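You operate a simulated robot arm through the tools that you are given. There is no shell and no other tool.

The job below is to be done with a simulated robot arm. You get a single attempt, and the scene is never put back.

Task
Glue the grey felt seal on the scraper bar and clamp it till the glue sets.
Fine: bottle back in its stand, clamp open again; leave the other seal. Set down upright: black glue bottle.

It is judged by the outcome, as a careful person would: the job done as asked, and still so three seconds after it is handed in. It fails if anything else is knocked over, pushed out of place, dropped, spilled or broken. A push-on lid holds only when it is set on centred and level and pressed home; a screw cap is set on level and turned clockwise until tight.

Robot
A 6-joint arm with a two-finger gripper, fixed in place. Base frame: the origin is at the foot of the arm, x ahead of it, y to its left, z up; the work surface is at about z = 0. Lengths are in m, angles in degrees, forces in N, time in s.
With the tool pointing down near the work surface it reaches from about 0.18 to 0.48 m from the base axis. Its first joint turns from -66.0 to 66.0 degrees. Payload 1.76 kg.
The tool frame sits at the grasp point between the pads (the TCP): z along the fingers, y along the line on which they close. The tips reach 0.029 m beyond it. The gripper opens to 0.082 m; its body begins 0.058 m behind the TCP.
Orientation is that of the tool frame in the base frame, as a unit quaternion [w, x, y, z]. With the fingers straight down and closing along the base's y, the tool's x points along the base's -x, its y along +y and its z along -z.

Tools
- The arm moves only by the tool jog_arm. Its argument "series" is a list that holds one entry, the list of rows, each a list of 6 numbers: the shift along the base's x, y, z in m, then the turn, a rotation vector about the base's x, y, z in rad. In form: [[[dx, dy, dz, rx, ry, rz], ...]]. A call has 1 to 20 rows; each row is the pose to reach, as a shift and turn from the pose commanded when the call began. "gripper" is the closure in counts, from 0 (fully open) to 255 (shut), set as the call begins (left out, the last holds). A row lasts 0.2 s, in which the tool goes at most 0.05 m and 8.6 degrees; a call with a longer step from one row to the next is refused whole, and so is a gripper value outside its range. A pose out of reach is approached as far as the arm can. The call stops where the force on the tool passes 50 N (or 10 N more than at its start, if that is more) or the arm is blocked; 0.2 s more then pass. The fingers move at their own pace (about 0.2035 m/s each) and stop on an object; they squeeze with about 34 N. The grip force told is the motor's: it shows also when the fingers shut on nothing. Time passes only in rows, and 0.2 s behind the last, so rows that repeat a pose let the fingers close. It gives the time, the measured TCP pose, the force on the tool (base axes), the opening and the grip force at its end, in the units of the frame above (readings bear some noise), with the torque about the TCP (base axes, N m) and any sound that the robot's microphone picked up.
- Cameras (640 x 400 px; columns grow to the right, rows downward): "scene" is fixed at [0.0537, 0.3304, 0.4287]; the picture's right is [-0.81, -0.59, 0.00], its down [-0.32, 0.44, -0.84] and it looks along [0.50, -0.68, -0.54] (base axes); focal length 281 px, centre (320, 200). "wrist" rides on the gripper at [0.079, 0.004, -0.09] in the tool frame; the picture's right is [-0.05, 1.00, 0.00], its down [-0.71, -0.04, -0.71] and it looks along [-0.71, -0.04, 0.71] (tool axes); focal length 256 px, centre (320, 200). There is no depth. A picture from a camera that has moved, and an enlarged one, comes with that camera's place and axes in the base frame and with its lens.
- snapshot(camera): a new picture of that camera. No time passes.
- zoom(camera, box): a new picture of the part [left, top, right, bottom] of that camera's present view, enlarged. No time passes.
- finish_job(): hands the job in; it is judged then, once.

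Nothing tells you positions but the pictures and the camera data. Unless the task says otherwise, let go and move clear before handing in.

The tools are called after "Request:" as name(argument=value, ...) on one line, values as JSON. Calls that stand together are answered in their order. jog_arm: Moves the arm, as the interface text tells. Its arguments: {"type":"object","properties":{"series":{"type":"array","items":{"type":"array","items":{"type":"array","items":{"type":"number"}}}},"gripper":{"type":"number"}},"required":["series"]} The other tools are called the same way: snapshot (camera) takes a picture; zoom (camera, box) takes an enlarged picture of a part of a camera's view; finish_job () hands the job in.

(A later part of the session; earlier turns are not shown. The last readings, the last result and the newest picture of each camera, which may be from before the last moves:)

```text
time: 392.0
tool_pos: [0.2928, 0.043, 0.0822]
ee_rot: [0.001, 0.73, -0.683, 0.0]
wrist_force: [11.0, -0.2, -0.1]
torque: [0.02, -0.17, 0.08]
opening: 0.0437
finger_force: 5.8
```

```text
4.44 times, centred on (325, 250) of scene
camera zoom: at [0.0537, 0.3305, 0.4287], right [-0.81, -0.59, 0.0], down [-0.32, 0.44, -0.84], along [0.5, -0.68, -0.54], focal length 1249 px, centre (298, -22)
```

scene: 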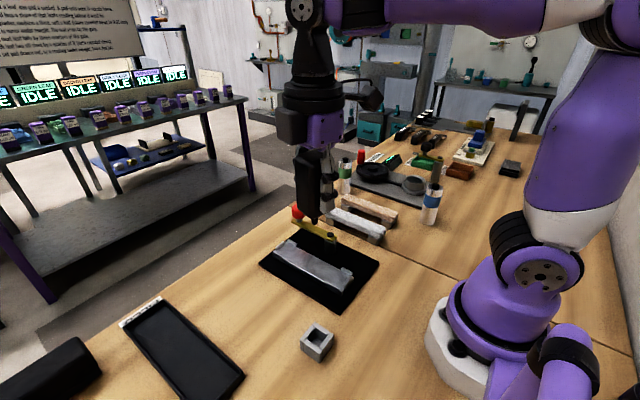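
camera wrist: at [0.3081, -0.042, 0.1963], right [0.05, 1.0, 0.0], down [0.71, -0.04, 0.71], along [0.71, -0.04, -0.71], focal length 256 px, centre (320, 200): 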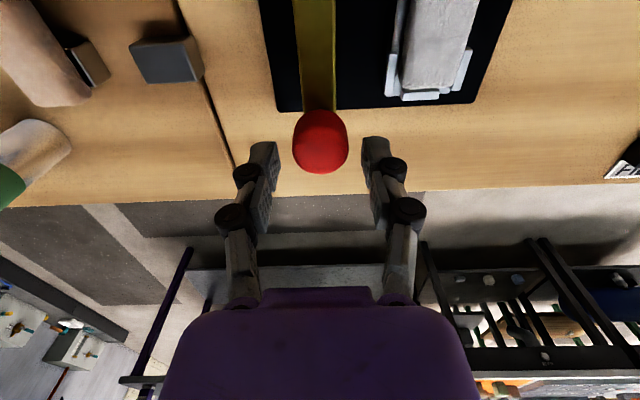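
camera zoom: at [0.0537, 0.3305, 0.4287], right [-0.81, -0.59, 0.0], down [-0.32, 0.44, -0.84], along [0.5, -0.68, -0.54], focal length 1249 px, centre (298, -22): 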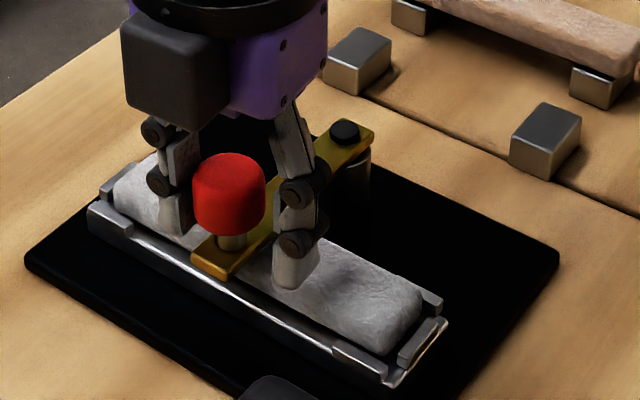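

34 s at the stop, no sound. I'll let go of the knob and do one very gentle sideways check on the seal's near end (finger tips kept high, clear of the bar).

Request:
jog_arm(series=[[[0.004, 0, 0, 0, 0, -0.045], [0.0065, 0, 0, 0, 0, -0.065], [0.0065, 0, 0.03, 0, 0, -0.065], [0.0065, -0.01, 0.07, 0, 0, -0.065], [-0.01, -0.035, 0.07, 0, 0, -0.065], [-0.03, -0.055, 0.07, 0, 0, -0.065], [-0.035, -0.06, 0.04, 0, 0, -0.065], [-0.035, -0.06, 0.01, 0, 0, -0.065], [-0.035, -0.06, -0.008, 0, 0, -0.065], [-0.035, -0.06, -0.008, 0, 0, -0.065]]], gripper=110)

Request:
zoom(camera="scene", box=[290, 215, 380, 295])

```text
time: 394.2
tool_pos: [0.257, -0.0175, 0.0726]
ee_rot: [0.002, 0.708, -0.707, 0.0]
wrist_force: [-0.9, -0.7, 0.2]
torque: [-0.01, 0.03, -0.03]
opening: 0.0463
finger_force: 0.1
```

```text
5.00 times, centred on (335, 255) of scene
camera zoom: at [0.0537, 0.3304, 0.4287], right [-0.81, -0.59, 0.0], down [-0.32, 0.44, -0.84], along [0.5, -0.68, -0.54], focal length 1405 px, centre (245, -75)
```

zoom: 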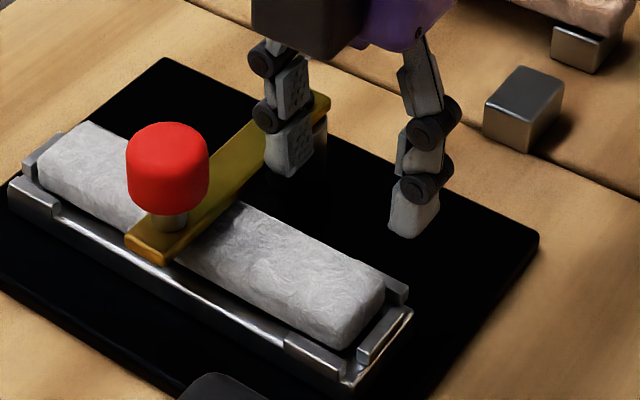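

Request:
jog_arm(series=[[[0, 0, 0, 0, 0, 0], [0, 0, 0, 0, 0, 0], [0, 0.003, -0.001, 0, 0, 0], [0, 0.006, -0.001, 0, 0, 0], [0, 0.009, -0.001, 0, 0, 0], [0, 0.009, -0.001, 0, 0, 0]]], gripper=255)

Request:
jog_arm(series=[[[0, 0.001, 0, 0, 0, 0], [0, 0.002, 0, 0, 0, 0]]])

Request:
jog_arm(series=[[[0, 0.001, 0, 0, 0, 0], [0, 0.001, 0, 0, 0, 0]]])

Request:
zoom(camera="scene", box=[318, 250, 366, 295])

```text
time: 395.6
tool_pos: [0.258, -0.0087, 0.0741]
ee_rot: [0.001, 0.708, -0.706, -0.001]
wrist_force: [0.2, -0.2, 0.2]
torque: [-0.02, -0.04, 0.0]
opening: 0.0
finger_force: 28.3
```

```text
time: 396.2
tool_pos: [0.2564, -0.0053, 0.0733]
ee_rot: [0.001, 0.708, -0.707, 0.0]
wrist_force: [0.3, -0.1, -0.2]
torque: [0.03, 0.02, 0.04]
opening: 0.0001
finger_force: 29.2
```

```text
time: 396.8
tool_pos: [0.2579, -0.0044, 0.0734]
ee_rot: [0.001, 0.708, -0.707, 0.0]
wrist_force: [0.4, -0.5, 0.0]
torque: [0.02, 0.0, 0.01]
opening: 0.0
finger_force: 29.4
```

```text
8.89 times, centred on (342, 272) of scene
camera zoom: at [0.0537, 0.3305, 0.4287], right [-0.81, -0.59, 0.0], down [-0.32, 0.44, -0.84], along [0.5, -0.68, -0.54], focal length 2498 px, centre (124, -444)
```

zoom: 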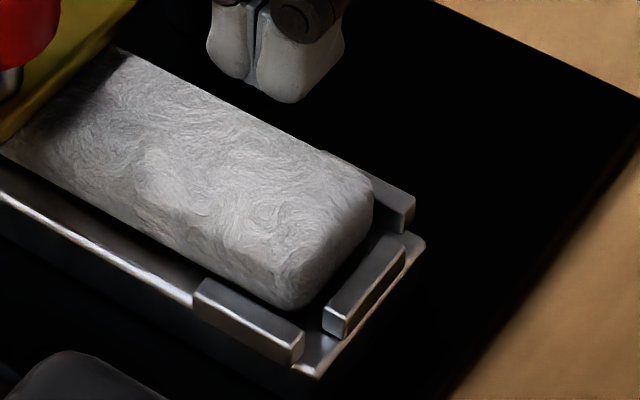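

Request:
jog_arm(series=[[[0, 0.0015, -0.0015, 0, 0, 0], [0, 0.003, -0.0015, 0, 0, 0], [0, 0.003, -0.0015, 0, 0, 0]]])

Request:
jog_arm(series=[[[0, 0.0015, 0, 0, 0, 0], [0, 0.0015, 0, 0, 0, 0]]])

Request:
jog_arm(series=[[[0, 0.0015, 0, 0, 0, 0], [0, 0.0015, 0, 0, 0, 0]]])

Request:
zoom(camera="scene", box=[318, 250, 366, 295])

```text
time: 397.6
tool_pos: [0.2569, -0.0031, 0.0728]
ee_rot: [0.001, 0.707, -0.707, 0.0]
wrist_force: [0.3, -0.6, -0.2]
torque: [0.0, 0.04, -0.01]
opening: 0.0001
finger_force: 27.9
```

```text
time: 398.2
tool_pos: [0.2579, -0.0009, 0.0725]
ee_rot: [0.001, 0.708, -0.706, 0.0]
wrist_force: [0.5, 0.1, 0.3]
torque: [-0.02, 0.0, -0.01]
opening: 0.0001
finger_force: 28.8
```

```text
time: 398.8
tool_pos: [0.2574, 0.0003, 0.0724]
ee_rot: [0.002, 0.708, -0.706, 0.0]
wrist_force: [0.0, -0.8, 0.4]
torque: [0.03, -0.01, 0.04]
opening: 0.0
finger_force: 28.3
```

```text
8.89 times, centred on (342, 272) of scene
camera zoom: at [0.0537, 0.3305, 0.4287], right [-0.81, -0.59, 0.0], down [-0.32, 0.44, -0.84], along [0.5, -0.68, -0.54], focal length 2498 px, centre (124, -444)
```

zoom: 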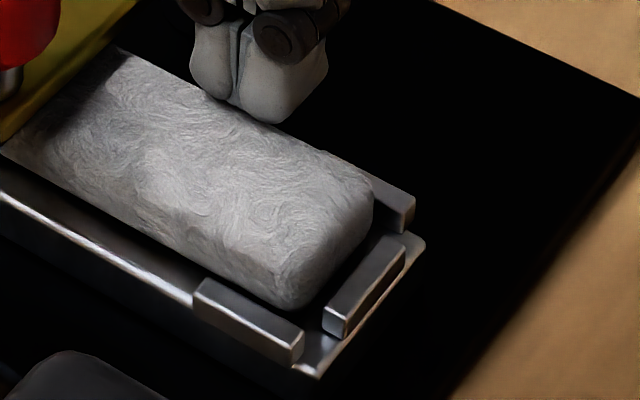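

Request:
jog_arm(series=[[[0, 0.0015, 0, 0, 0, 0], [0, 0.0015, 0, 0, 0, 0]]])

Request:
jog_arm(series=[[[0, 0.001, 0, 0, 0, 0], [0, 0.001, 0, 0, 0, 0]]])

Request:
zoom(camera="scene", box=[318, 250, 366, 295])

```text
time: 399.4
tool_pos: [0.2578, 0.0011, 0.0724]
ee_rot: [0.002, 0.708, -0.707, 0.0]
wrist_force: [-0.2, -0.2, 0.7]
torque: [0.0, -0.02, 0.02]
opening: 0.0
finger_force: 28.7
```

```text
time: 400.0
tool_pos: [0.2572, 0.0037, 0.071]
ee_rot: [0.0, 0.708, -0.707, 0.0]
wrist_force: [-0.4, 0.0, 0.3]
torque: [0.01, 0.01, 0.03]
opening: 0.0
finger_force: 29.3
```

```text
8.89 times, centred on (342, 272) of scene
camera zoom: at [0.0537, 0.3305, 0.4287], right [-0.81, -0.59, 0.0], down [-0.32, 0.44, -0.84], along [0.5, -0.68, -0.54], focal length 2498 px, centre (124, -444)
```

zoom: 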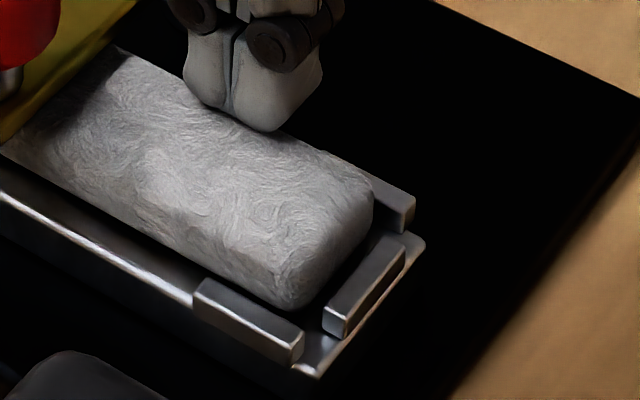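

Request:
jog_arm(series=[[[0, 0.001, 0, 0, 0, 0], [0, 0.001, 0, 0, 0, 0]]])

Request:
jog_arm(series=[[[0, 0.001, 0, 0, 0, 0], [0, 0.001, 0, 0, 0, 0]]])

Request:
zoom(camera="scene", box=[318, 250, 366, 295])

```text
time: 400.6
tool_pos: [0.2578, 0.0033, 0.0716]
ee_rot: [0.001, 0.708, -0.707, 0.001]
wrist_force: [-0.1, 0.6, -0.3]
torque: [0.03, 0.01, 0.03]
opening: 0.0001
finger_force: 28.8
```

```text
time: 401.2
tool_pos: [0.2572, 0.0053, 0.0716]
ee_rot: [0.001, 0.708, -0.706, 0.0]
wrist_force: [-0.4, -0.2, 0.2]
torque: [-0.01, -0.02, -0.03]
opening: 0.0
finger_force: 28.7
```

```text
8.89 times, centred on (342, 272) of scene
camera zoom: at [0.0537, 0.3305, 0.4287], right [-0.81, -0.59, 0.0], down [-0.32, 0.44, -0.84], along [0.5, -0.68, -0.54], focal length 2498 px, centre (124, -444)
```

zoom: 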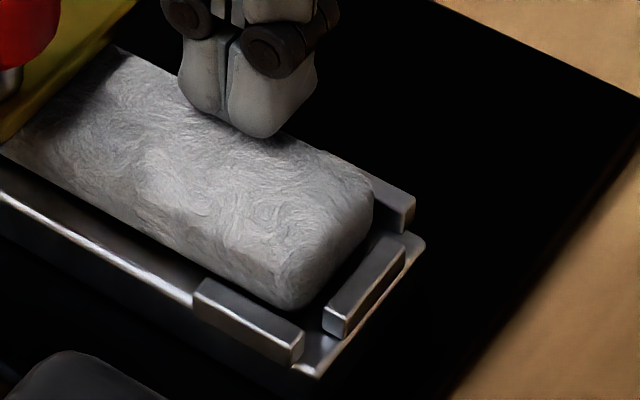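

The tips were too high and just passed over the seal. I'll back off, go a little lower and repeat the gentle nudge.

Request:
jog_arm(series=[[[0, -0.005, 0.002, 0, 0, 0], [0, -0.012, 0.002, 0, 0, 0], [0, -0.016, 0.0, 0, 0, 0], [0, -0.016, -0.009, 0, 0, 0], [0, -0.016, -0.009, 0, 0, 0]]])

Request:
jog_arm(series=[[[0, 0.002, 0, 0, 0, 0], [0, 0.004, 0, 0, 0, 0], [0, 0.004, 0, 0, 0, 0]]])

Request:
jog_arm(series=[[[0, 0.001, 0, 0, 0, 0], [0, 0.001, 0, 0, 0, 0]]])

Request:
jog_arm(series=[[[0, 0.0007, 0, 0, 0, 0], [0, 0.0007, 0, 0, 0, 0]]])

Request:
zoom(camera="scene", box=[318, 250, 366, 295])

```text
time: 402.4
tool_pos: [0.2576, -0.0097, 0.0633]
ee_rot: [0.002, 0.708, -0.706, 0.0]
wrist_force: [0.7, 0.5, -0.8]
torque: [0.01, 0.0, 0.0]
opening: 0.0
finger_force: 29.0
```

```text
time: 403.2
tool_pos: [0.2577, -0.0052, 0.0616]
ee_rot: [0.001, 0.708, -0.707, 0.0]
wrist_force: [0.2, 0.2, 0.9]
torque: [0.04, -0.01, 0.03]
opening: 0.0
finger_force: 28.9
```

```text
time: 403.8
tool_pos: [0.2588, -0.0055, 0.0627]
ee_rot: [0.001, 0.707, -0.707, 0.0]
wrist_force: [-0.2, 0.0, 0.0]
torque: [0.01, 0.0, 0.01]
opening: 0.0001
finger_force: 28.7
```

```text
time: 404.4
tool_pos: [0.2577, -0.0042, 0.0631]
ee_rot: [0.001, 0.708, -0.707, 0.0]
wrist_force: [0.9, -2.9, 0.0]
torque: [-0.07, 0.0, -0.04]
opening: 0.0061
finger_force: 28.8
```

```text
8.89 times, centred on (342, 272) of scene
camera zoom: at [0.0537, 0.3304, 0.4287], right [-0.81, -0.59, 0.0], down [-0.32, 0.44, -0.84], along [0.5, -0.68, -0.54], focal length 2498 px, centre (124, -444)
```

zoom: 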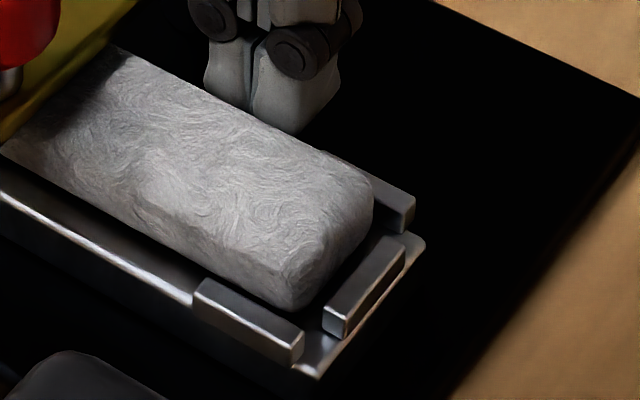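

Contact at about 3 N and the seal has not moved. A little more (≈10 N) to be sure.

Request:
jog_arm(series=[[[0, 0.0006, 0, 0, 0, 0], [0, 0.0006, 0, 0, 0, 0]]])

Request:
zoom(camera="scene", box=[318, 250, 366, 295])

```text
time: 405.0
tool_pos: [0.2579, -0.0045, 0.0639]
ee_rot: [0.001, 0.708, -0.707, 0.0]
wrist_force: [-3.0, -12.9, 5.4]
torque: [-0.26, 0.06, 0.03]
opening: 0.0058
finger_force: 29.2
```

```text
8.89 times, centred on (342, 272) of scene
camera zoom: at [0.0537, 0.3304, 0.4287], right [-0.81, -0.59, 0.0], down [-0.32, 0.44, -0.84], along [0.5, -0.68, -0.54], focal length 2498 px, centre (124, -444)
```

zoom: 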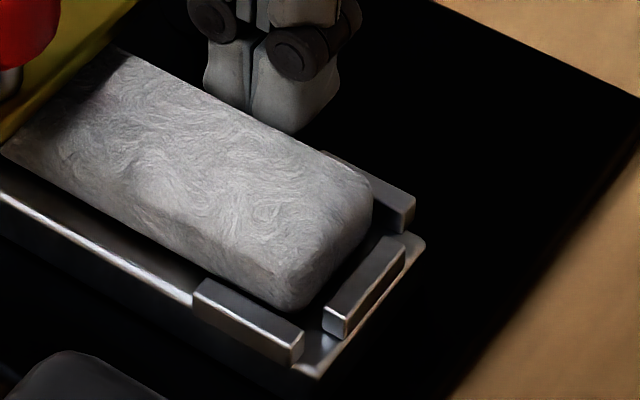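

Request:
snapshot(camera="wrist")

Request:
zoom(camera="wrist", box=[320, 120, 440, 230])

Request:
zoom(camera="wrist", box=[90, 100, 300, 230])

```text
taken
camera wrist: at [0.253, -0.0835, 0.1523], right [-1.0, 0.05, 0.0], down [0.04, 0.71, 0.71], along [0.04, 0.7, -0.71], focal length 256 px, centre (320, 200)
```

wrist: 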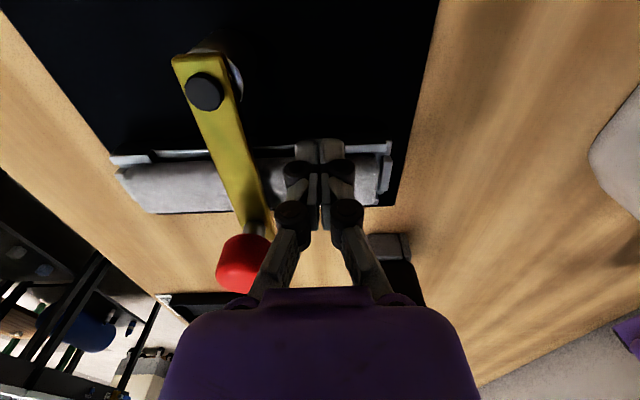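

```text
3.64 times, centred on (380, 175) of wrist
camera zoom: at [0.253, -0.0835, 0.1523], right [-1.0, 0.05, 0.0], down [0.04, 0.71, 0.71], along [0.04, 0.7, -0.71], focal length 931 px, centre (102, 291)
```

zoom: 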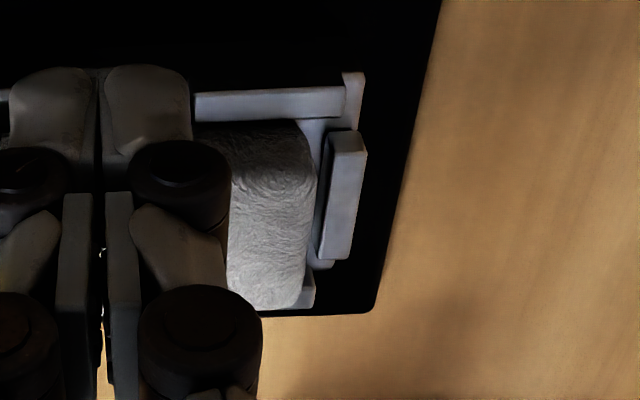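

```text
3.05 times, centred on (195, 165) of wrist
camera zoom: at [0.253, -0.0835, 0.1523], right [-1.0, 0.05, 0.0], down [0.04, 0.71, 0.71], along [0.04, 0.7, -0.71], focal length 780 px, centre (701, 307)
```

zoom: 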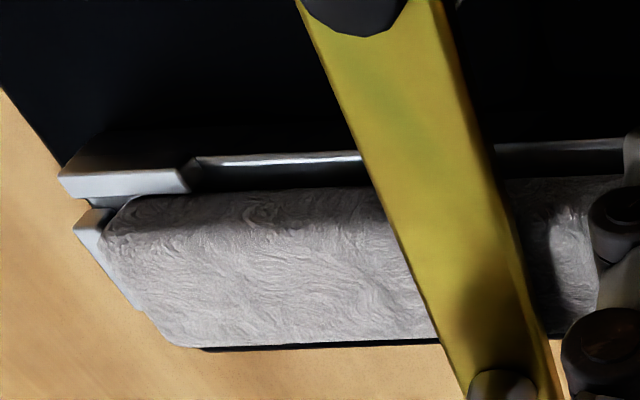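

The seal gave a little (~1 mm), so it still isn't bonded after ~45 s. I'll re-centre it with the gripper between lug and arm, and at the same time feel how much vertical play it has under the arm.

Request:
jog_arm(series=[[[0, -0.006, 0, 0, 0, 0], [0, -0.012, 0.01, 0, 0, 0], [0, -0.012, 0.05, 0, 0, -0.131], [0, 0.0, 0.08, 0, 0, -0.262], [0, 0.01, 0.08, 0, 0, -0.393], [0, 0.02, 0.08, 0, 0, -0.524], [0, 0.0245, 0.08, 0, 0, -0.655], [0, 0.0245, 0.08, 0, 0, -0.786], [0, 0.0245, 0.08, 0, 0, -0.917], [0, 0.0245, 0.08, 0, 0, -1.048], [0, 0.0245, 0.08, 0, 0, -1.179], [0, 0.0245, 0.08, 0, 0, -1.31], [0, 0.0245, 0.08, 0, 0, -1.441], [0, 0.0245, 0.06, 0, 0, -1.5708], [0, 0.0245, 0.03, 0, 0, -1.5708], [0, 0.0245, 0.03, 0, 0, -1.5708]]], gripper=116)

Request:
snapshot(camera="wrist")

Request:
zoom(camera="wrist", box=[250, 40, 390, 150])

```text
time: 408.4
tool_pos: [0.2576, 0.0193, 0.0919]
ee_rot: [-0.001, -0.001, 1.0, 0.0]
wrist_force: [0.1, 0.4, -0.7]
torque: [0.05, 0.01, -0.02]
opening: 0.0447
finger_force: 0.2
```

```text
taken
camera wrist: at [0.1777, 0.0239, 0.1816], right [0.05, 1.0, 0.0], down [0.71, -0.04, 0.71], along [0.71, -0.04, -0.71], focal length 256 px, centre (320, 200)
```

wrist: 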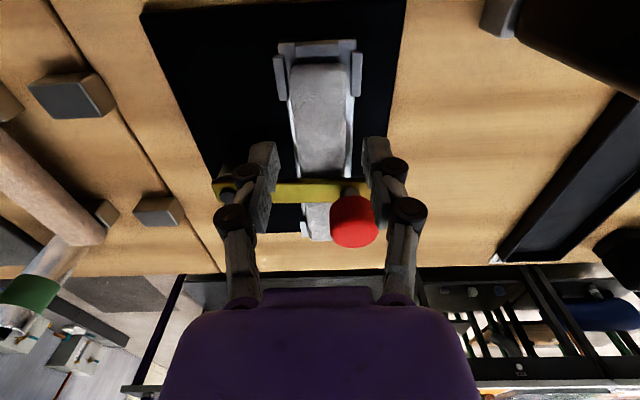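

```text
3.64 times, centred on (320, 95) of wrist
camera zoom: at [0.1777, 0.0239, 0.1816], right [0.05, 1.0, 0.0], down [0.71, -0.04, 0.71], along [0.71, -0.04, -0.71], focal length 931 px, centre (320, 582)
```

zoom: 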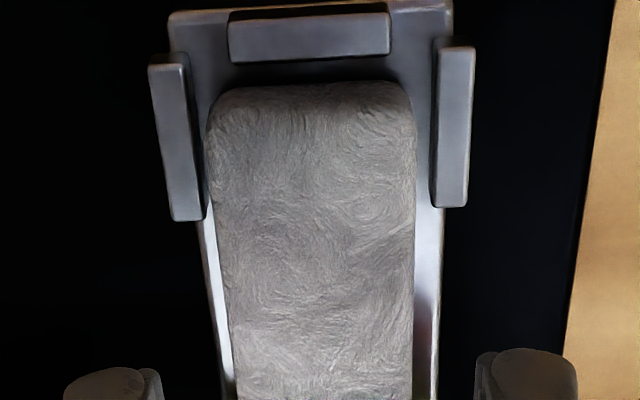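

From this view the seal is still centred (the closed clamp evidently holds it). The bond may just need longer, so I'll withdraw and give it a much longer clamped wait this time.

Request:
jog_arm(series=[[[0, 0, 0.03, 0, 0, 0], [0, 0, 0.06, 0, 0, 0], [-0.03, 0, 0.08, 0, 0, 0], [-0.05, 0, 0.09, 0, 0, 0], [-0.05, 0, 0.09, 0, 0, 0], [-0.05, 0, 0.09, 0, 0, 0], [-0.05, 0, 0.09, 0, 0, 0], [-0.05, 0, 0.09, 0, 0, 0], [-0.05, 0, 0.09, 0, 0, 0], [-0.05, 0, 0.09, 0, 0, 0], [-0.05, 0, 0.09, 0, 0, 0], [-0.05, 0, 0.09, 0, 0, 0], [-0.05, 0, 0.09, 0, 0, 0], [-0.05, 0, 0.09, 0, 0, 0], [-0.05, 0, 0.09, 0, 0, 0], [-0.05, 0, 0.09, 0, 0, 0], [-0.05, 0, 0.09, 0, 0, 0], [-0.05, 0, 0.09, 0, 0, 0], [-0.05, 0, 0.09, 0, 0, 0], [-0.05, 0, 0.09, 0, 0, 0]]])

Request:
jog_arm(series=[[[0, 0, 0, 0, 0, 0], [0, 0, 0, 0, 0, 0], [0, 0, 0, 0, 0, 0], [0, 0, 0, 0, 0, 0], [0, 0, 0, 0, 0, 0], [0, 0, 0, 0, 0, 0], [0, 0, 0, 0, 0, 0], [0, 0, 0, 0, 0, 0], [0, 0, 0, 0, 0, 0], [0, 0, 0, 0, 0, 0], [0, 0, 0, 0, 0, 0], [0, 0, 0, 0, 0, 0], [0, 0, 0, 0, 0, 0], [0, 0, 0, 0, 0, 0], [0, 0, 0, 0, 0, 0], [0, 0, 0, 0, 0, 0], [0, 0, 0, 0, 0, 0], [0, 0, 0, 0, 0, 0], [0, 0, 0, 0, 0, 0], [0, 0, 0, 0, 0, 0]]])

Request:
jog_arm(series=[[[0, 0, 0, 0, 0, 0], [0, 0, 0, 0, 0, 0], [0, 0, 0, 0, 0, 0], [0, 0, 0, 0, 0, 0], [0, 0, 0, 0, 0, 0], [0, 0, 0, 0, 0, 0], [0, 0, 0, 0, 0, 0], [0, 0, 0, 0, 0, 0], [0, 0, 0, 0, 0, 0], [0, 0, 0, 0, 0, 0], [0, 0, 0, 0, 0, 0], [0, 0, 0, 0, 0, 0], [0, 0, 0, 0, 0, 0], [0, 0, 0, 0, 0, 0], [0, 0, 0, 0, 0, 0], [0, 0, 0, 0, 0, 0], [0, 0, 0, 0, 0, 0], [0, 0, 0, 0, 0, 0], [0, 0, 0, 0, 0, 0], [0, 0, 0, 0, 0, 0]]])

Request:
jog_arm(series=[[[0, 0, 0, 0, 0, 0], [0, 0, 0, 0, 0, 0], [0, 0, 0, 0, 0, 0], [0, 0, 0, 0, 0, 0], [0, 0, 0, 0, 0, 0], [0, 0, 0, 0, 0, 0], [0, 0, 0, 0, 0, 0], [0, 0, 0, 0, 0, 0], [0, 0, 0, 0, 0, 0], [0, 0, 0, 0, 0, 0], [0, 0, 0, 0, 0, 0], [0, 0, 0, 0, 0, 0], [0, 0, 0, 0, 0, 0], [0, 0, 0, 0, 0, 0], [0, 0, 0, 0, 0, 0], [0, 0, 0, 0, 0, 0], [0, 0, 0, 0, 0, 0], [0, 0, 0, 0, 0, 0], [0, 0, 0, 0, 0, 0], [0, 0, 0, 0, 0, 0]]])

Request:
snapshot(camera="wrist")

Request:
zoom(camera="scene", box=[265, 205, 385, 295])

```text
time: 412.6
tool_pos: [0.2071, 0.021, 0.1827]
ee_rot: [-0.001, -0.002, 1.0, 0.001]
wrist_force: [0.9, -0.4, 0.4]
torque: [-0.01, 0.01, 0.01]
opening: 0.0446
finger_force: 0.0
```

```text
time: 416.8
tool_pos: [0.2064, 0.0199, 0.1828]
ee_rot: [-0.001, -0.001, 1.0, 0.001]
wrist_force: [0.1, -0.5, -0.4]
torque: [-0.01, 0.01, -0.02]
opening: 0.0447
finger_force: 0.0
```

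```text
time: 421.0
tool_pos: [0.2066, 0.0211, 0.1819]
ee_rot: [-0.001, -0.001, 1.0, 0.001]
wrist_force: [-0.5, 0.0, -0.8]
torque: [0.01, -0.01, 0.0]
opening: 0.0447
finger_force: 0.0
```

```text
time: 425.2
tool_pos: [0.2072, 0.0197, 0.182]
ee_rot: [-0.001, -0.001, 1.0, 0.0]
wrist_force: [0.4, 0.2, 0.3]
torque: [0.04, 0.01, 0.0]
opening: 0.0445
finger_force: 0.0
```

```text
taken
camera wrist: at [0.1272, 0.0245, 0.2716], right [0.05, 1.0, 0.0], down [0.71, -0.04, 0.71], along [0.71, -0.04, -0.71], focal length 256 px, centre (320, 200)
```

wrist: 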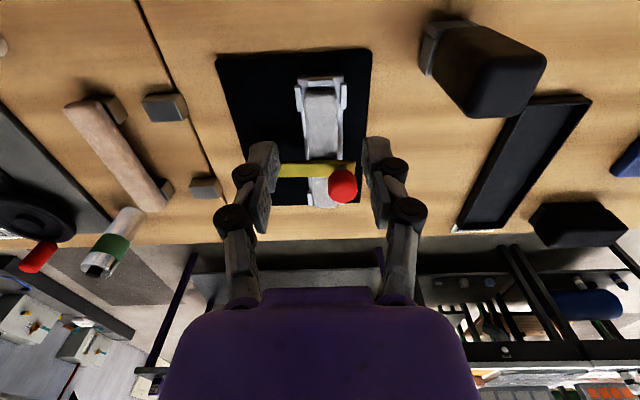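

```text
4.44 times, centred on (325, 250) of scene
camera zoom: at [0.0537, 0.3304, 0.4287], right [-0.81, -0.59, 0.0], down [-0.32, 0.44, -0.84], along [0.5, -0.68, -0.54], focal length 1249 px, centre (298, -22)
```

zoom: 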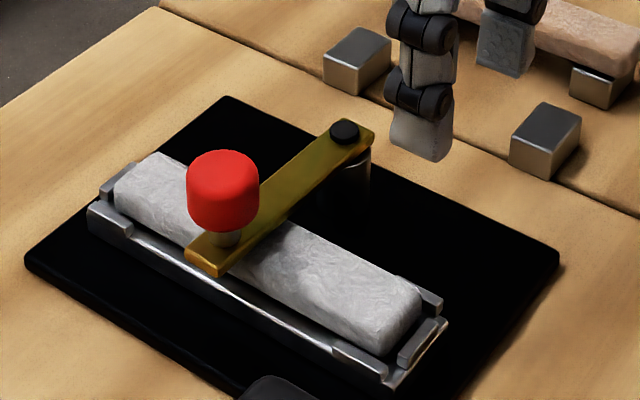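

The arm was dragged back a couple of degrees when I let go last time. I'll push it fully home again, release it straight upward without dragging, and then wait undisturbed.

Request:
jog_arm(series=[[[0.02, 0.005, 0, 0, 0, 0.131], [0.04, 0.01, 0, 0, 0, 0.262], [0.06, 0.015, 0, 0, 0, 0.393], [0.08, 0.02, 0, 0, 0, 0.524], [0.095, 0.022, 0, 0, 0, 0.655], [0.096, 0.022, 0, 0, 0, 0.786], [0.096, 0.022, 0, 0, 0, 0.917], [0.096, 0.022, 0, 0, 0, 1.048], [0.096, 0.022, 0, 0, 0, 1.179], [0.096, 0.022, 0, 0, 0, 1.31], [0.096, 0.022, 0, 0, 0, 1.441], [0.096, 0.022, -0.03, 0, 0, 1.5708], [0.096, 0.022, -0.06, 0, 0, 1.5708], [0.096, 0.022, -0.09, 0, 0, 1.5708], [0.096, 0.022, -0.1005, 0, 0, 1.5708], [0.096, 0.022, -0.1005, 0, 0, 1.5708]]], gripper=112)

Request:
snapshot(camera="wrist")

```text
time: 428.6
tool_pos: [0.3029, 0.0424, 0.083]
ee_rot: [0.001, 0.708, -0.706, 0.0]
wrist_force: [0.3, -0.8, 0.0]
torque: [0.02, -0.02, 0.02]
opening: 0.0459
finger_force: 0.1
```

```text
taken
camera wrist: at [0.2983, -0.0371, 0.1714], right [-1.0, 0.05, 0.0], down [0.04, 0.71, 0.71], along [0.04, 0.71, -0.71], focal length 256 px, centre (320, 200)
```

wrist: 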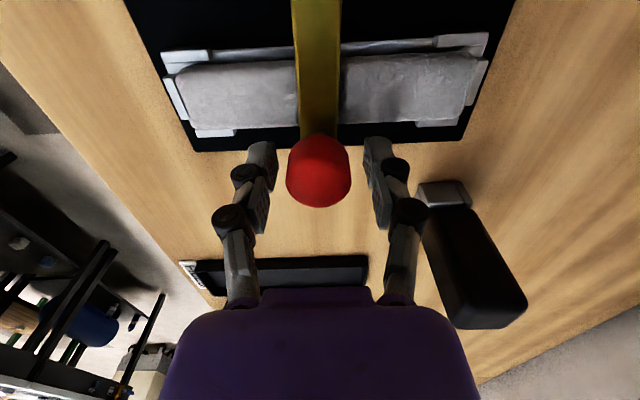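

Request:
jog_arm(series=[[[-0.004, 0, 0, 0, 0, 0.03], [-0.008, 0, 0, 0, 0, 0.06], [-0.011, 0, 0, 0, 0, 0.09], [-0.0125, 0, 0, 0, 0, 0.1], [-0.0125, 0, 0, 0, 0, 0.1]]])

Request:
jog_arm(series=[[[-0.0015, 0, 0, 0, 0, 0.01], [-0.0015, 0, 0, 0, 0, 0.01]]])

```text
time: 429.8
tool_pos: [0.2907, 0.0412, 0.0836]
ee_rot: [0.001, 0.742, -0.67, 0.0]
wrist_force: [2.5, -1.4, -0.2]
torque: [-0.03, -0.03, 0.02]
opening: 0.0472
finger_force: 0.7
```

```text
time: 430.4
tool_pos: [0.2895, 0.0411, 0.0817]
ee_rot: [0.001, 0.745, -0.667, 0.001]
wrist_force: [5.8, -1.3, -3.3]
torque: [-0.02, -0.03, -0.01]
opening: 0.0493
finger_force: 2.8
```

Request:
jog_arm(series=[[[0.004, 0, 0, 0, 0, 0], [0.007, 0, 0, 0, 0, 0], [0.007, 0, 0.03, 0, 0, 0], [0.007, 0, 0.07, 0, 0, 0], [0.007, -0.02, 0.1, 0, 0, -0.1], [0.007, -0.05, 0.1, 0, 0, -0.1], [-0.03, -0.07, 0.1, 0, 0, -0.1], [-0.06, -0.07, 0.1, 0, 0, -0.1], [-0.06, -0.07, 0.1, 0, 0, -0.1]]])

Request:
zoom(camera="scene", box=[265, 205, 385, 295])

```text
time: 432.4
tool_pos: [0.2281, -0.0286, 0.1822]
ee_rot: [0.001, 0.711, -0.703, 0.001]
wrist_force: [0.2, 1.2, 1.3]
torque: [-0.02, 0.01, 0.01]
opening: 0.0461
finger_force: 0.0
```

```text
4.44 times, centred on (325, 250) of scene
camera zoom: at [0.0537, 0.3304, 0.4287], right [-0.81, -0.59, 0.0], down [-0.32, 0.44, -0.84], along [0.5, -0.68, -0.54], focal length 1249 px, centre (298, -22)
```

zoom: 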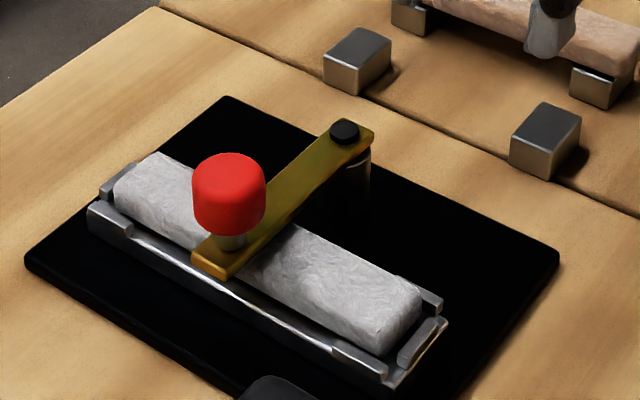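

The arm is fully home now (same spot as the first time). Waiting undisturbed.

Request:
jog_arm(series=[[[0, 0, 0, 0, 0, 0], [0, 0, 0, 0, 0, 0], [0, 0, 0, 0, 0, 0], [0, 0, 0, 0, 0, 0], [0, 0, 0, 0, 0, 0], [0, 0, 0, 0, 0, 0], [0, 0, 0, 0, 0, 0], [0, 0, 0, 0, 0, 0], [0, 0, 0, 0, 0, 0], [0, 0, 0, 0, 0, 0], [0, 0, 0, 0, 0, 0], [0, 0, 0, 0, 0, 0], [0, 0, 0, 0, 0, 0], [0, 0, 0, 0, 0, 0], [0, 0, 0, 0, 0, 0], [0, 0, 0, 0, 0, 0], [0, 0, 0, 0, 0, 0], [0, 0, 0, 0, 0, 0], [0, 0, 0, 0, 0, 0], [0, 0, 0, 0, 0, 0]]])

Request:
jog_arm(series=[[[0, 0, 0, 0, 0, 0], [0, 0, 0, 0, 0, 0], [0, 0, 0, 0, 0, 0], [0, 0, 0, 0, 0, 0], [0, 0, 0, 0, 0, 0], [0, 0, 0, 0, 0, 0], [0, 0, 0, 0, 0, 0], [0, 0, 0, 0, 0, 0], [0, 0, 0, 0, 0, 0], [0, 0, 0, 0, 0, 0], [0, 0, 0, 0, 0, 0], [0, 0, 0, 0, 0, 0], [0, 0, 0, 0, 0, 0], [0, 0, 0, 0, 0, 0], [0, 0, 0, 0, 0, 0], [0, 0, 0, 0, 0, 0], [0, 0, 0, 0, 0, 0], [0, 0, 0, 0, 0, 0], [0, 0, 0, 0, 0, 0], [0, 0, 0, 0, 0, 0]]])

Request:
jog_arm(series=[[[0, 0, 0, 0, 0, 0], [0, 0, 0, 0, 0, 0], [0, 0, 0, 0, 0, 0], [0, 0, 0, 0, 0, 0], [0, 0, 0, 0, 0, 0], [0, 0, 0, 0, 0, 0], [0, 0, 0, 0, 0, 0], [0, 0, 0, 0, 0, 0], [0, 0, 0, 0, 0, 0], [0, 0, 0, 0, 0, 0], [0, 0, 0, 0, 0, 0], [0, 0, 0, 0, 0, 0], [0, 0, 0, 0, 0, 0], [0, 0, 0, 0, 0, 0], [0, 0, 0, 0, 0, 0], [0, 0, 0, 0, 0, 0], [0, 0, 0, 0, 0, 0], [0, 0, 0, 0, 0, 0], [0, 0, 0, 0, 0, 0], [0, 0, 0, 0, 0, 0]]])

Request:
jog_arm(series=[[[0, 0, 0, 0, 0, 0], [0, 0, 0, 0, 0, 0], [0, 0, 0, 0, 0, 0], [0, 0, 0, 0, 0, 0], [0, 0, 0, 0, 0, 0], [0, 0, 0, 0, 0, 0], [0, 0, 0, 0, 0, 0], [0, 0, 0, 0, 0, 0], [0, 0, 0, 0, 0, 0], [0, 0, 0, 0, 0, 0], [0, 0, 0, 0, 0, 0], [0, 0, 0, 0, 0, 0], [0, 0, 0, 0, 0, 0], [0, 0, 0, 0, 0, 0], [0, 0, 0, 0, 0, 0], [0, 0, 0, 0, 0, 0], [0, 0, 0, 0, 0, 0], [0, 0, 0, 0, 0, 0], [0, 0, 0, 0, 0, 0], [0, 0, 0, 0, 0, 0]]])

Request:
jog_arm(series=[[[0, 0, 0, 0, 0, 0], [0, 0, 0, 0, 0, 0], [0, 0, 0, 0, 0, 0], [0, 0, 0, 0, 0, 0], [0, 0, 0, 0, 0, 0], [0, 0, 0, 0, 0, 0], [0, 0, 0, 0, 0, 0], [0, 0, 0, 0, 0, 0], [0, 0, 0, 0, 0, 0], [0, 0, 0, 0, 0, 0], [0, 0, 0, 0, 0, 0], [0, 0, 0, 0, 0, 0], [0, 0, 0, 0, 0, 0], [0, 0, 0, 0, 0, 0], [0, 0, 0, 0, 0, 0], [0, 0, 0, 0, 0, 0], [0, 0, 0, 0, 0, 0], [0, 0, 0, 0, 0, 0], [0, 0, 0, 0, 0, 0], [0, 0, 0, 0, 0, 0]]])

Request:
jog_arm(series=[[[0, 0, 0, 0, 0, 0], [0, 0, 0, 0, 0, 0], [0, 0, 0, 0, 0, 0], [0, 0, 0, 0, 0, 0], [0, 0, 0, 0, 0, 0], [0, 0, 0, 0, 0, 0], [0, 0, 0, 0, 0, 0], [0, 0, 0, 0, 0, 0], [0, 0, 0, 0, 0, 0], [0, 0, 0, 0, 0, 0], [0, 0, 0, 0, 0, 0], [0, 0, 0, 0, 0, 0], [0, 0, 0, 0, 0, 0], [0, 0, 0, 0, 0, 0], [0, 0, 0, 0, 0, 0], [0, 0, 0, 0, 0, 0], [0, 0, 0, 0, 0, 0], [0, 0, 0, 0, 0, 0], [0, 0, 0, 0, 0, 0], [0, 0, 0, 0, 0, 0]]])

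Request:
jog_arm(series=[[[0, 0, 0, 0, 0, 0], [0, 0, 0, 0, 0, 0], [0, 0, 0, 0, 0, 0], [0, 0, 0, 0, 0, 0], [0, 0, 0, 0, 0, 0], [0, 0, 0, 0, 0, 0], [0, 0, 0, 0, 0, 0], [0, 0, 0, 0, 0, 0], [0, 0, 0, 0, 0, 0], [0, 0, 0, 0, 0, 0], [0, 0, 0, 0, 0, 0], [0, 0, 0, 0, 0, 0], [0, 0, 0, 0, 0, 0], [0, 0, 0, 0, 0, 0], [0, 0, 0, 0, 0, 0], [0, 0, 0, 0, 0, 0], [0, 0, 0, 0, 0, 0], [0, 0, 0, 0, 0, 0], [0, 0, 0, 0, 0, 0], [0, 0, 0, 0, 0, 0]]])

Request:
jog_arm(series=[[[0, 0, 0, 0, 0, 0], [0, 0, 0, 0, 0, 0], [0, 0, 0, 0, 0, 0], [0, 0, 0, 0, 0, 0], [0, 0, 0, 0, 0, 0], [0, 0, 0, 0, 0, 0], [0, 0, 0, 0, 0, 0], [0, 0, 0, 0, 0, 0], [0, 0, 0, 0, 0, 0], [0, 0, 0, 0, 0, 0], [0, 0, 0, 0, 0, 0], [0, 0, 0, 0, 0, 0], [0, 0, 0, 0, 0, 0], [0, 0, 0, 0, 0, 0], [0, 0, 0, 0, 0, 0], [0, 0, 0, 0, 0, 0], [0, 0, 0, 0, 0, 0], [0, 0, 0, 0, 0, 0], [0, 0, 0, 0, 0, 0], [0, 0, 0, 0, 0, 0]]])

Request:
jog_arm(series=[[[0, 0, 0, 0, 0, 0], [0, 0, 0, 0, 0, 0], [0, 0, 0, 0, 0, 0], [0, 0, 0, 0, 0, 0], [0, 0, 0, 0, 0, 0], [0, 0, 0, 0, 0, 0], [0, 0, 0, 0, 0, 0], [0, 0, 0, 0, 0, 0], [0, 0, 0, 0, 0, 0], [0, 0, 0, 0, 0, 0], [0, 0, 0, 0, 0, 0], [0, 0, 0, 0, 0, 0], [0, 0, 0, 0, 0, 0], [0, 0, 0, 0, 0, 0], [0, 0, 0, 0, 0, 0], [0, 0, 0, 0, 0, 0], [0, 0, 0, 0, 0, 0], [0, 0, 0, 0, 0, 0], [0, 0, 0, 0, 0, 0], [0, 0, 0, 0, 0, 0]]])

Request:
jog_arm(series=[[[0, 0, 0, 0, 0, 0], [0, 0, 0, 0, 0, 0], [0, 0, 0, 0, 0, 0], [0, 0, 0, 0, 0, 0], [0, 0, 0, 0, 0, 0], [0, 0, 0, 0, 0, 0], [0, 0, 0, 0, 0, 0], [0, 0, 0, 0, 0, 0], [0, 0, 0, 0, 0, 0], [0, 0, 0, 0, 0, 0], [0, 0, 0, 0, 0, 0], [0, 0, 0, 0, 0, 0], [0, 0, 0, 0, 0, 0], [0, 0, 0, 0, 0, 0], [0, 0, 0, 0, 0, 0], [0, 0, 0, 0, 0, 0], [0, 0, 0, 0, 0, 0], [0, 0, 0, 0, 0, 0], [0, 0, 0, 0, 0, 0], [0, 0, 0, 0, 0, 0]]])

Request:
jog_arm(series=[[[0, 0, 0, 0, 0, 0], [0, 0, 0, 0, 0, 0], [0, 0, 0, 0, 0, 0], [0, 0, 0, 0, 0, 0], [0, 0, 0, 0, 0, 0], [0, 0, 0, 0, 0, 0], [0, 0, 0, 0, 0, 0], [0, 0, 0, 0, 0, 0], [0, 0, 0, 0, 0, 0], [0, 0, 0, 0, 0, 0], [0, 0, 0, 0, 0, 0], [0, 0, 0, 0, 0, 0], [0, 0, 0, 0, 0, 0], [0, 0, 0, 0, 0, 0], [0, 0, 0, 0, 0, 0], [0, 0, 0, 0, 0, 0], [0, 0, 0, 0, 0, 0], [0, 0, 0, 0, 0, 0], [0, 0, 0, 0, 0, 0], [0, 0, 0, 0, 0, 0]]])

Request:
jog_arm(series=[[[0, 0, 0, 0, 0, 0], [0, 0, 0, 0, 0, 0], [0, 0, 0, 0, 0, 0], [0, 0, 0, 0, 0, 0], [0, 0, 0, 0, 0, 0], [0, 0, 0, 0, 0, 0], [0, 0, 0, 0, 0, 0], [0, 0, 0, 0, 0, 0], [0, 0, 0, 0, 0, 0], [0, 0, 0, 0, 0, 0], [0, 0, 0, 0, 0, 0], [0, 0, 0, 0, 0, 0], [0, 0, 0, 0, 0, 0], [0, 0, 0, 0, 0, 0], [0, 0, 0, 0, 0, 0], [0, 0, 0, 0, 0, 0], [0, 0, 0, 0, 0, 0], [0, 0, 0, 0, 0, 0], [0, 0, 0, 0, 0, 0], [0, 0, 0, 0, 0, 0]]])

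Request:
zoom(camera="scene", box=[265, 205, 385, 295])

```text
time: 436.6
tool_pos: [0.2292, -0.027, 0.1816]
ee_rot: [0.002, 0.711, -0.703, -0.001]
wrist_force: [-0.2, -0.6, 0.0]
torque: [0.0, 0.05, 0.0]
opening: 0.0456
finger_force: 0.0
```

```text
time: 440.8
tool_pos: [0.2291, -0.0278, 0.1816]
ee_rot: [0.002, 0.711, -0.703, 0.0]
wrist_force: [-0.2, 1.0, -0.8]
torque: [-0.01, 0.0, -0.01]
opening: 0.0459
finger_force: 0.0
```

```text
time: 445.0
tool_pos: [0.2293, -0.0283, 0.1825]
ee_rot: [0.002, 0.711, -0.703, 0.0]
wrist_force: [0.7, 0.0, 0.4]
torque: [0.0, -0.02, -0.02]
opening: 0.046
finger_force: 0.1
```

```text
time: 449.2
tool_pos: [0.2287, -0.0281, 0.182]
ee_rot: [0.001, 0.711, -0.703, 0.001]
wrist_force: [0.0, 0.1, 0.7]
torque: [-0.01, 0.03, -0.04]
opening: 0.0461
finger_force: 0.1
```

```text
time: 453.4
tool_pos: [0.2306, -0.028, 0.1823]
ee_rot: [0.001, 0.711, -0.703, 0.0]
wrist_force: [0.7, 0.0, 0.9]
torque: [-0.04, 0.01, -0.01]
opening: 0.046
finger_force: 0.0
```

```text
time: 457.6
tool_pos: [0.2284, -0.0285, 0.1813]
ee_rot: [0.001, 0.712, -0.703, 0.0]
wrist_force: [0.2, 0.3, 0.4]
torque: [-0.01, 0.04, -0.02]
opening: 0.0459
finger_force: 0.1
```

```text
time: 461.8
tool_pos: [0.2288, -0.0284, 0.1817]
ee_rot: [0.001, 0.711, -0.703, 0.0]
wrist_force: [0.0, 0.3, -0.1]
torque: [-0.01, -0.06, 0.01]
opening: 0.0459
finger_force: 0.0
```

```text
time: 466.0
tool_pos: [0.2292, -0.0271, 0.1823]
ee_rot: [0.001, 0.711, -0.703, 0.0]
wrist_force: [-0.2, 0.3, -0.7]
torque: [0.0, -0.03, 0.0]
opening: 0.046
finger_force: 0.0
```

```text
time: 470.2
tool_pos: [0.2307, -0.0283, 0.1824]
ee_rot: [0.001, 0.712, -0.702, 0.0]
wrist_force: [0.3, 0.1, -0.1]
torque: [0.03, 0.0, 0.01]
opening: 0.0458
finger_force: 0.1
```

```text
time: 474.4
tool_pos: [0.2294, -0.0283, 0.1823]
ee_rot: [0.001, 0.712, -0.702, 0.001]
wrist_force: [0.3, 0.7, 0.0]
torque: [-0.01, 0.06, 0.03]
opening: 0.0463
finger_force: 0.1
```

```text
time: 478.6
tool_pos: [0.2289, -0.0283, 0.1828]
ee_rot: [0.002, 0.712, -0.702, 0.0]
wrist_force: [-0.8, -0.7, 0.5]
torque: [-0.02, -0.02, 0.0]
opening: 0.046
finger_force: 0.1
```

```text
time: 482.8
tool_pos: [0.2287, -0.0289, 0.1817]
ee_rot: [0.001, 0.712, -0.703, 0.0]
wrist_force: [0.3, -0.2, 0.0]
torque: [-0.02, 0.03, 0.0]
opening: 0.046
finger_force: 0.1
```

```text
4.44 times, centred on (325, 250) of scene
camera zoom: at [0.0537, 0.3304, 0.4287], right [-0.81, -0.59, 0.0], down [-0.32, 0.44, -0.84], along [0.5, -0.68, -0.54], focal length 1249 px, centre (298, -22)
```

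zoom: 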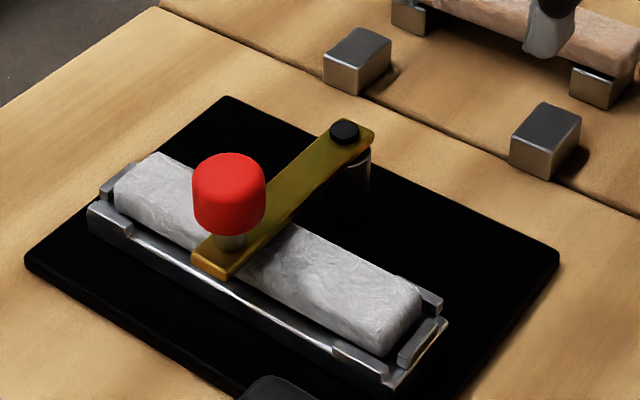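

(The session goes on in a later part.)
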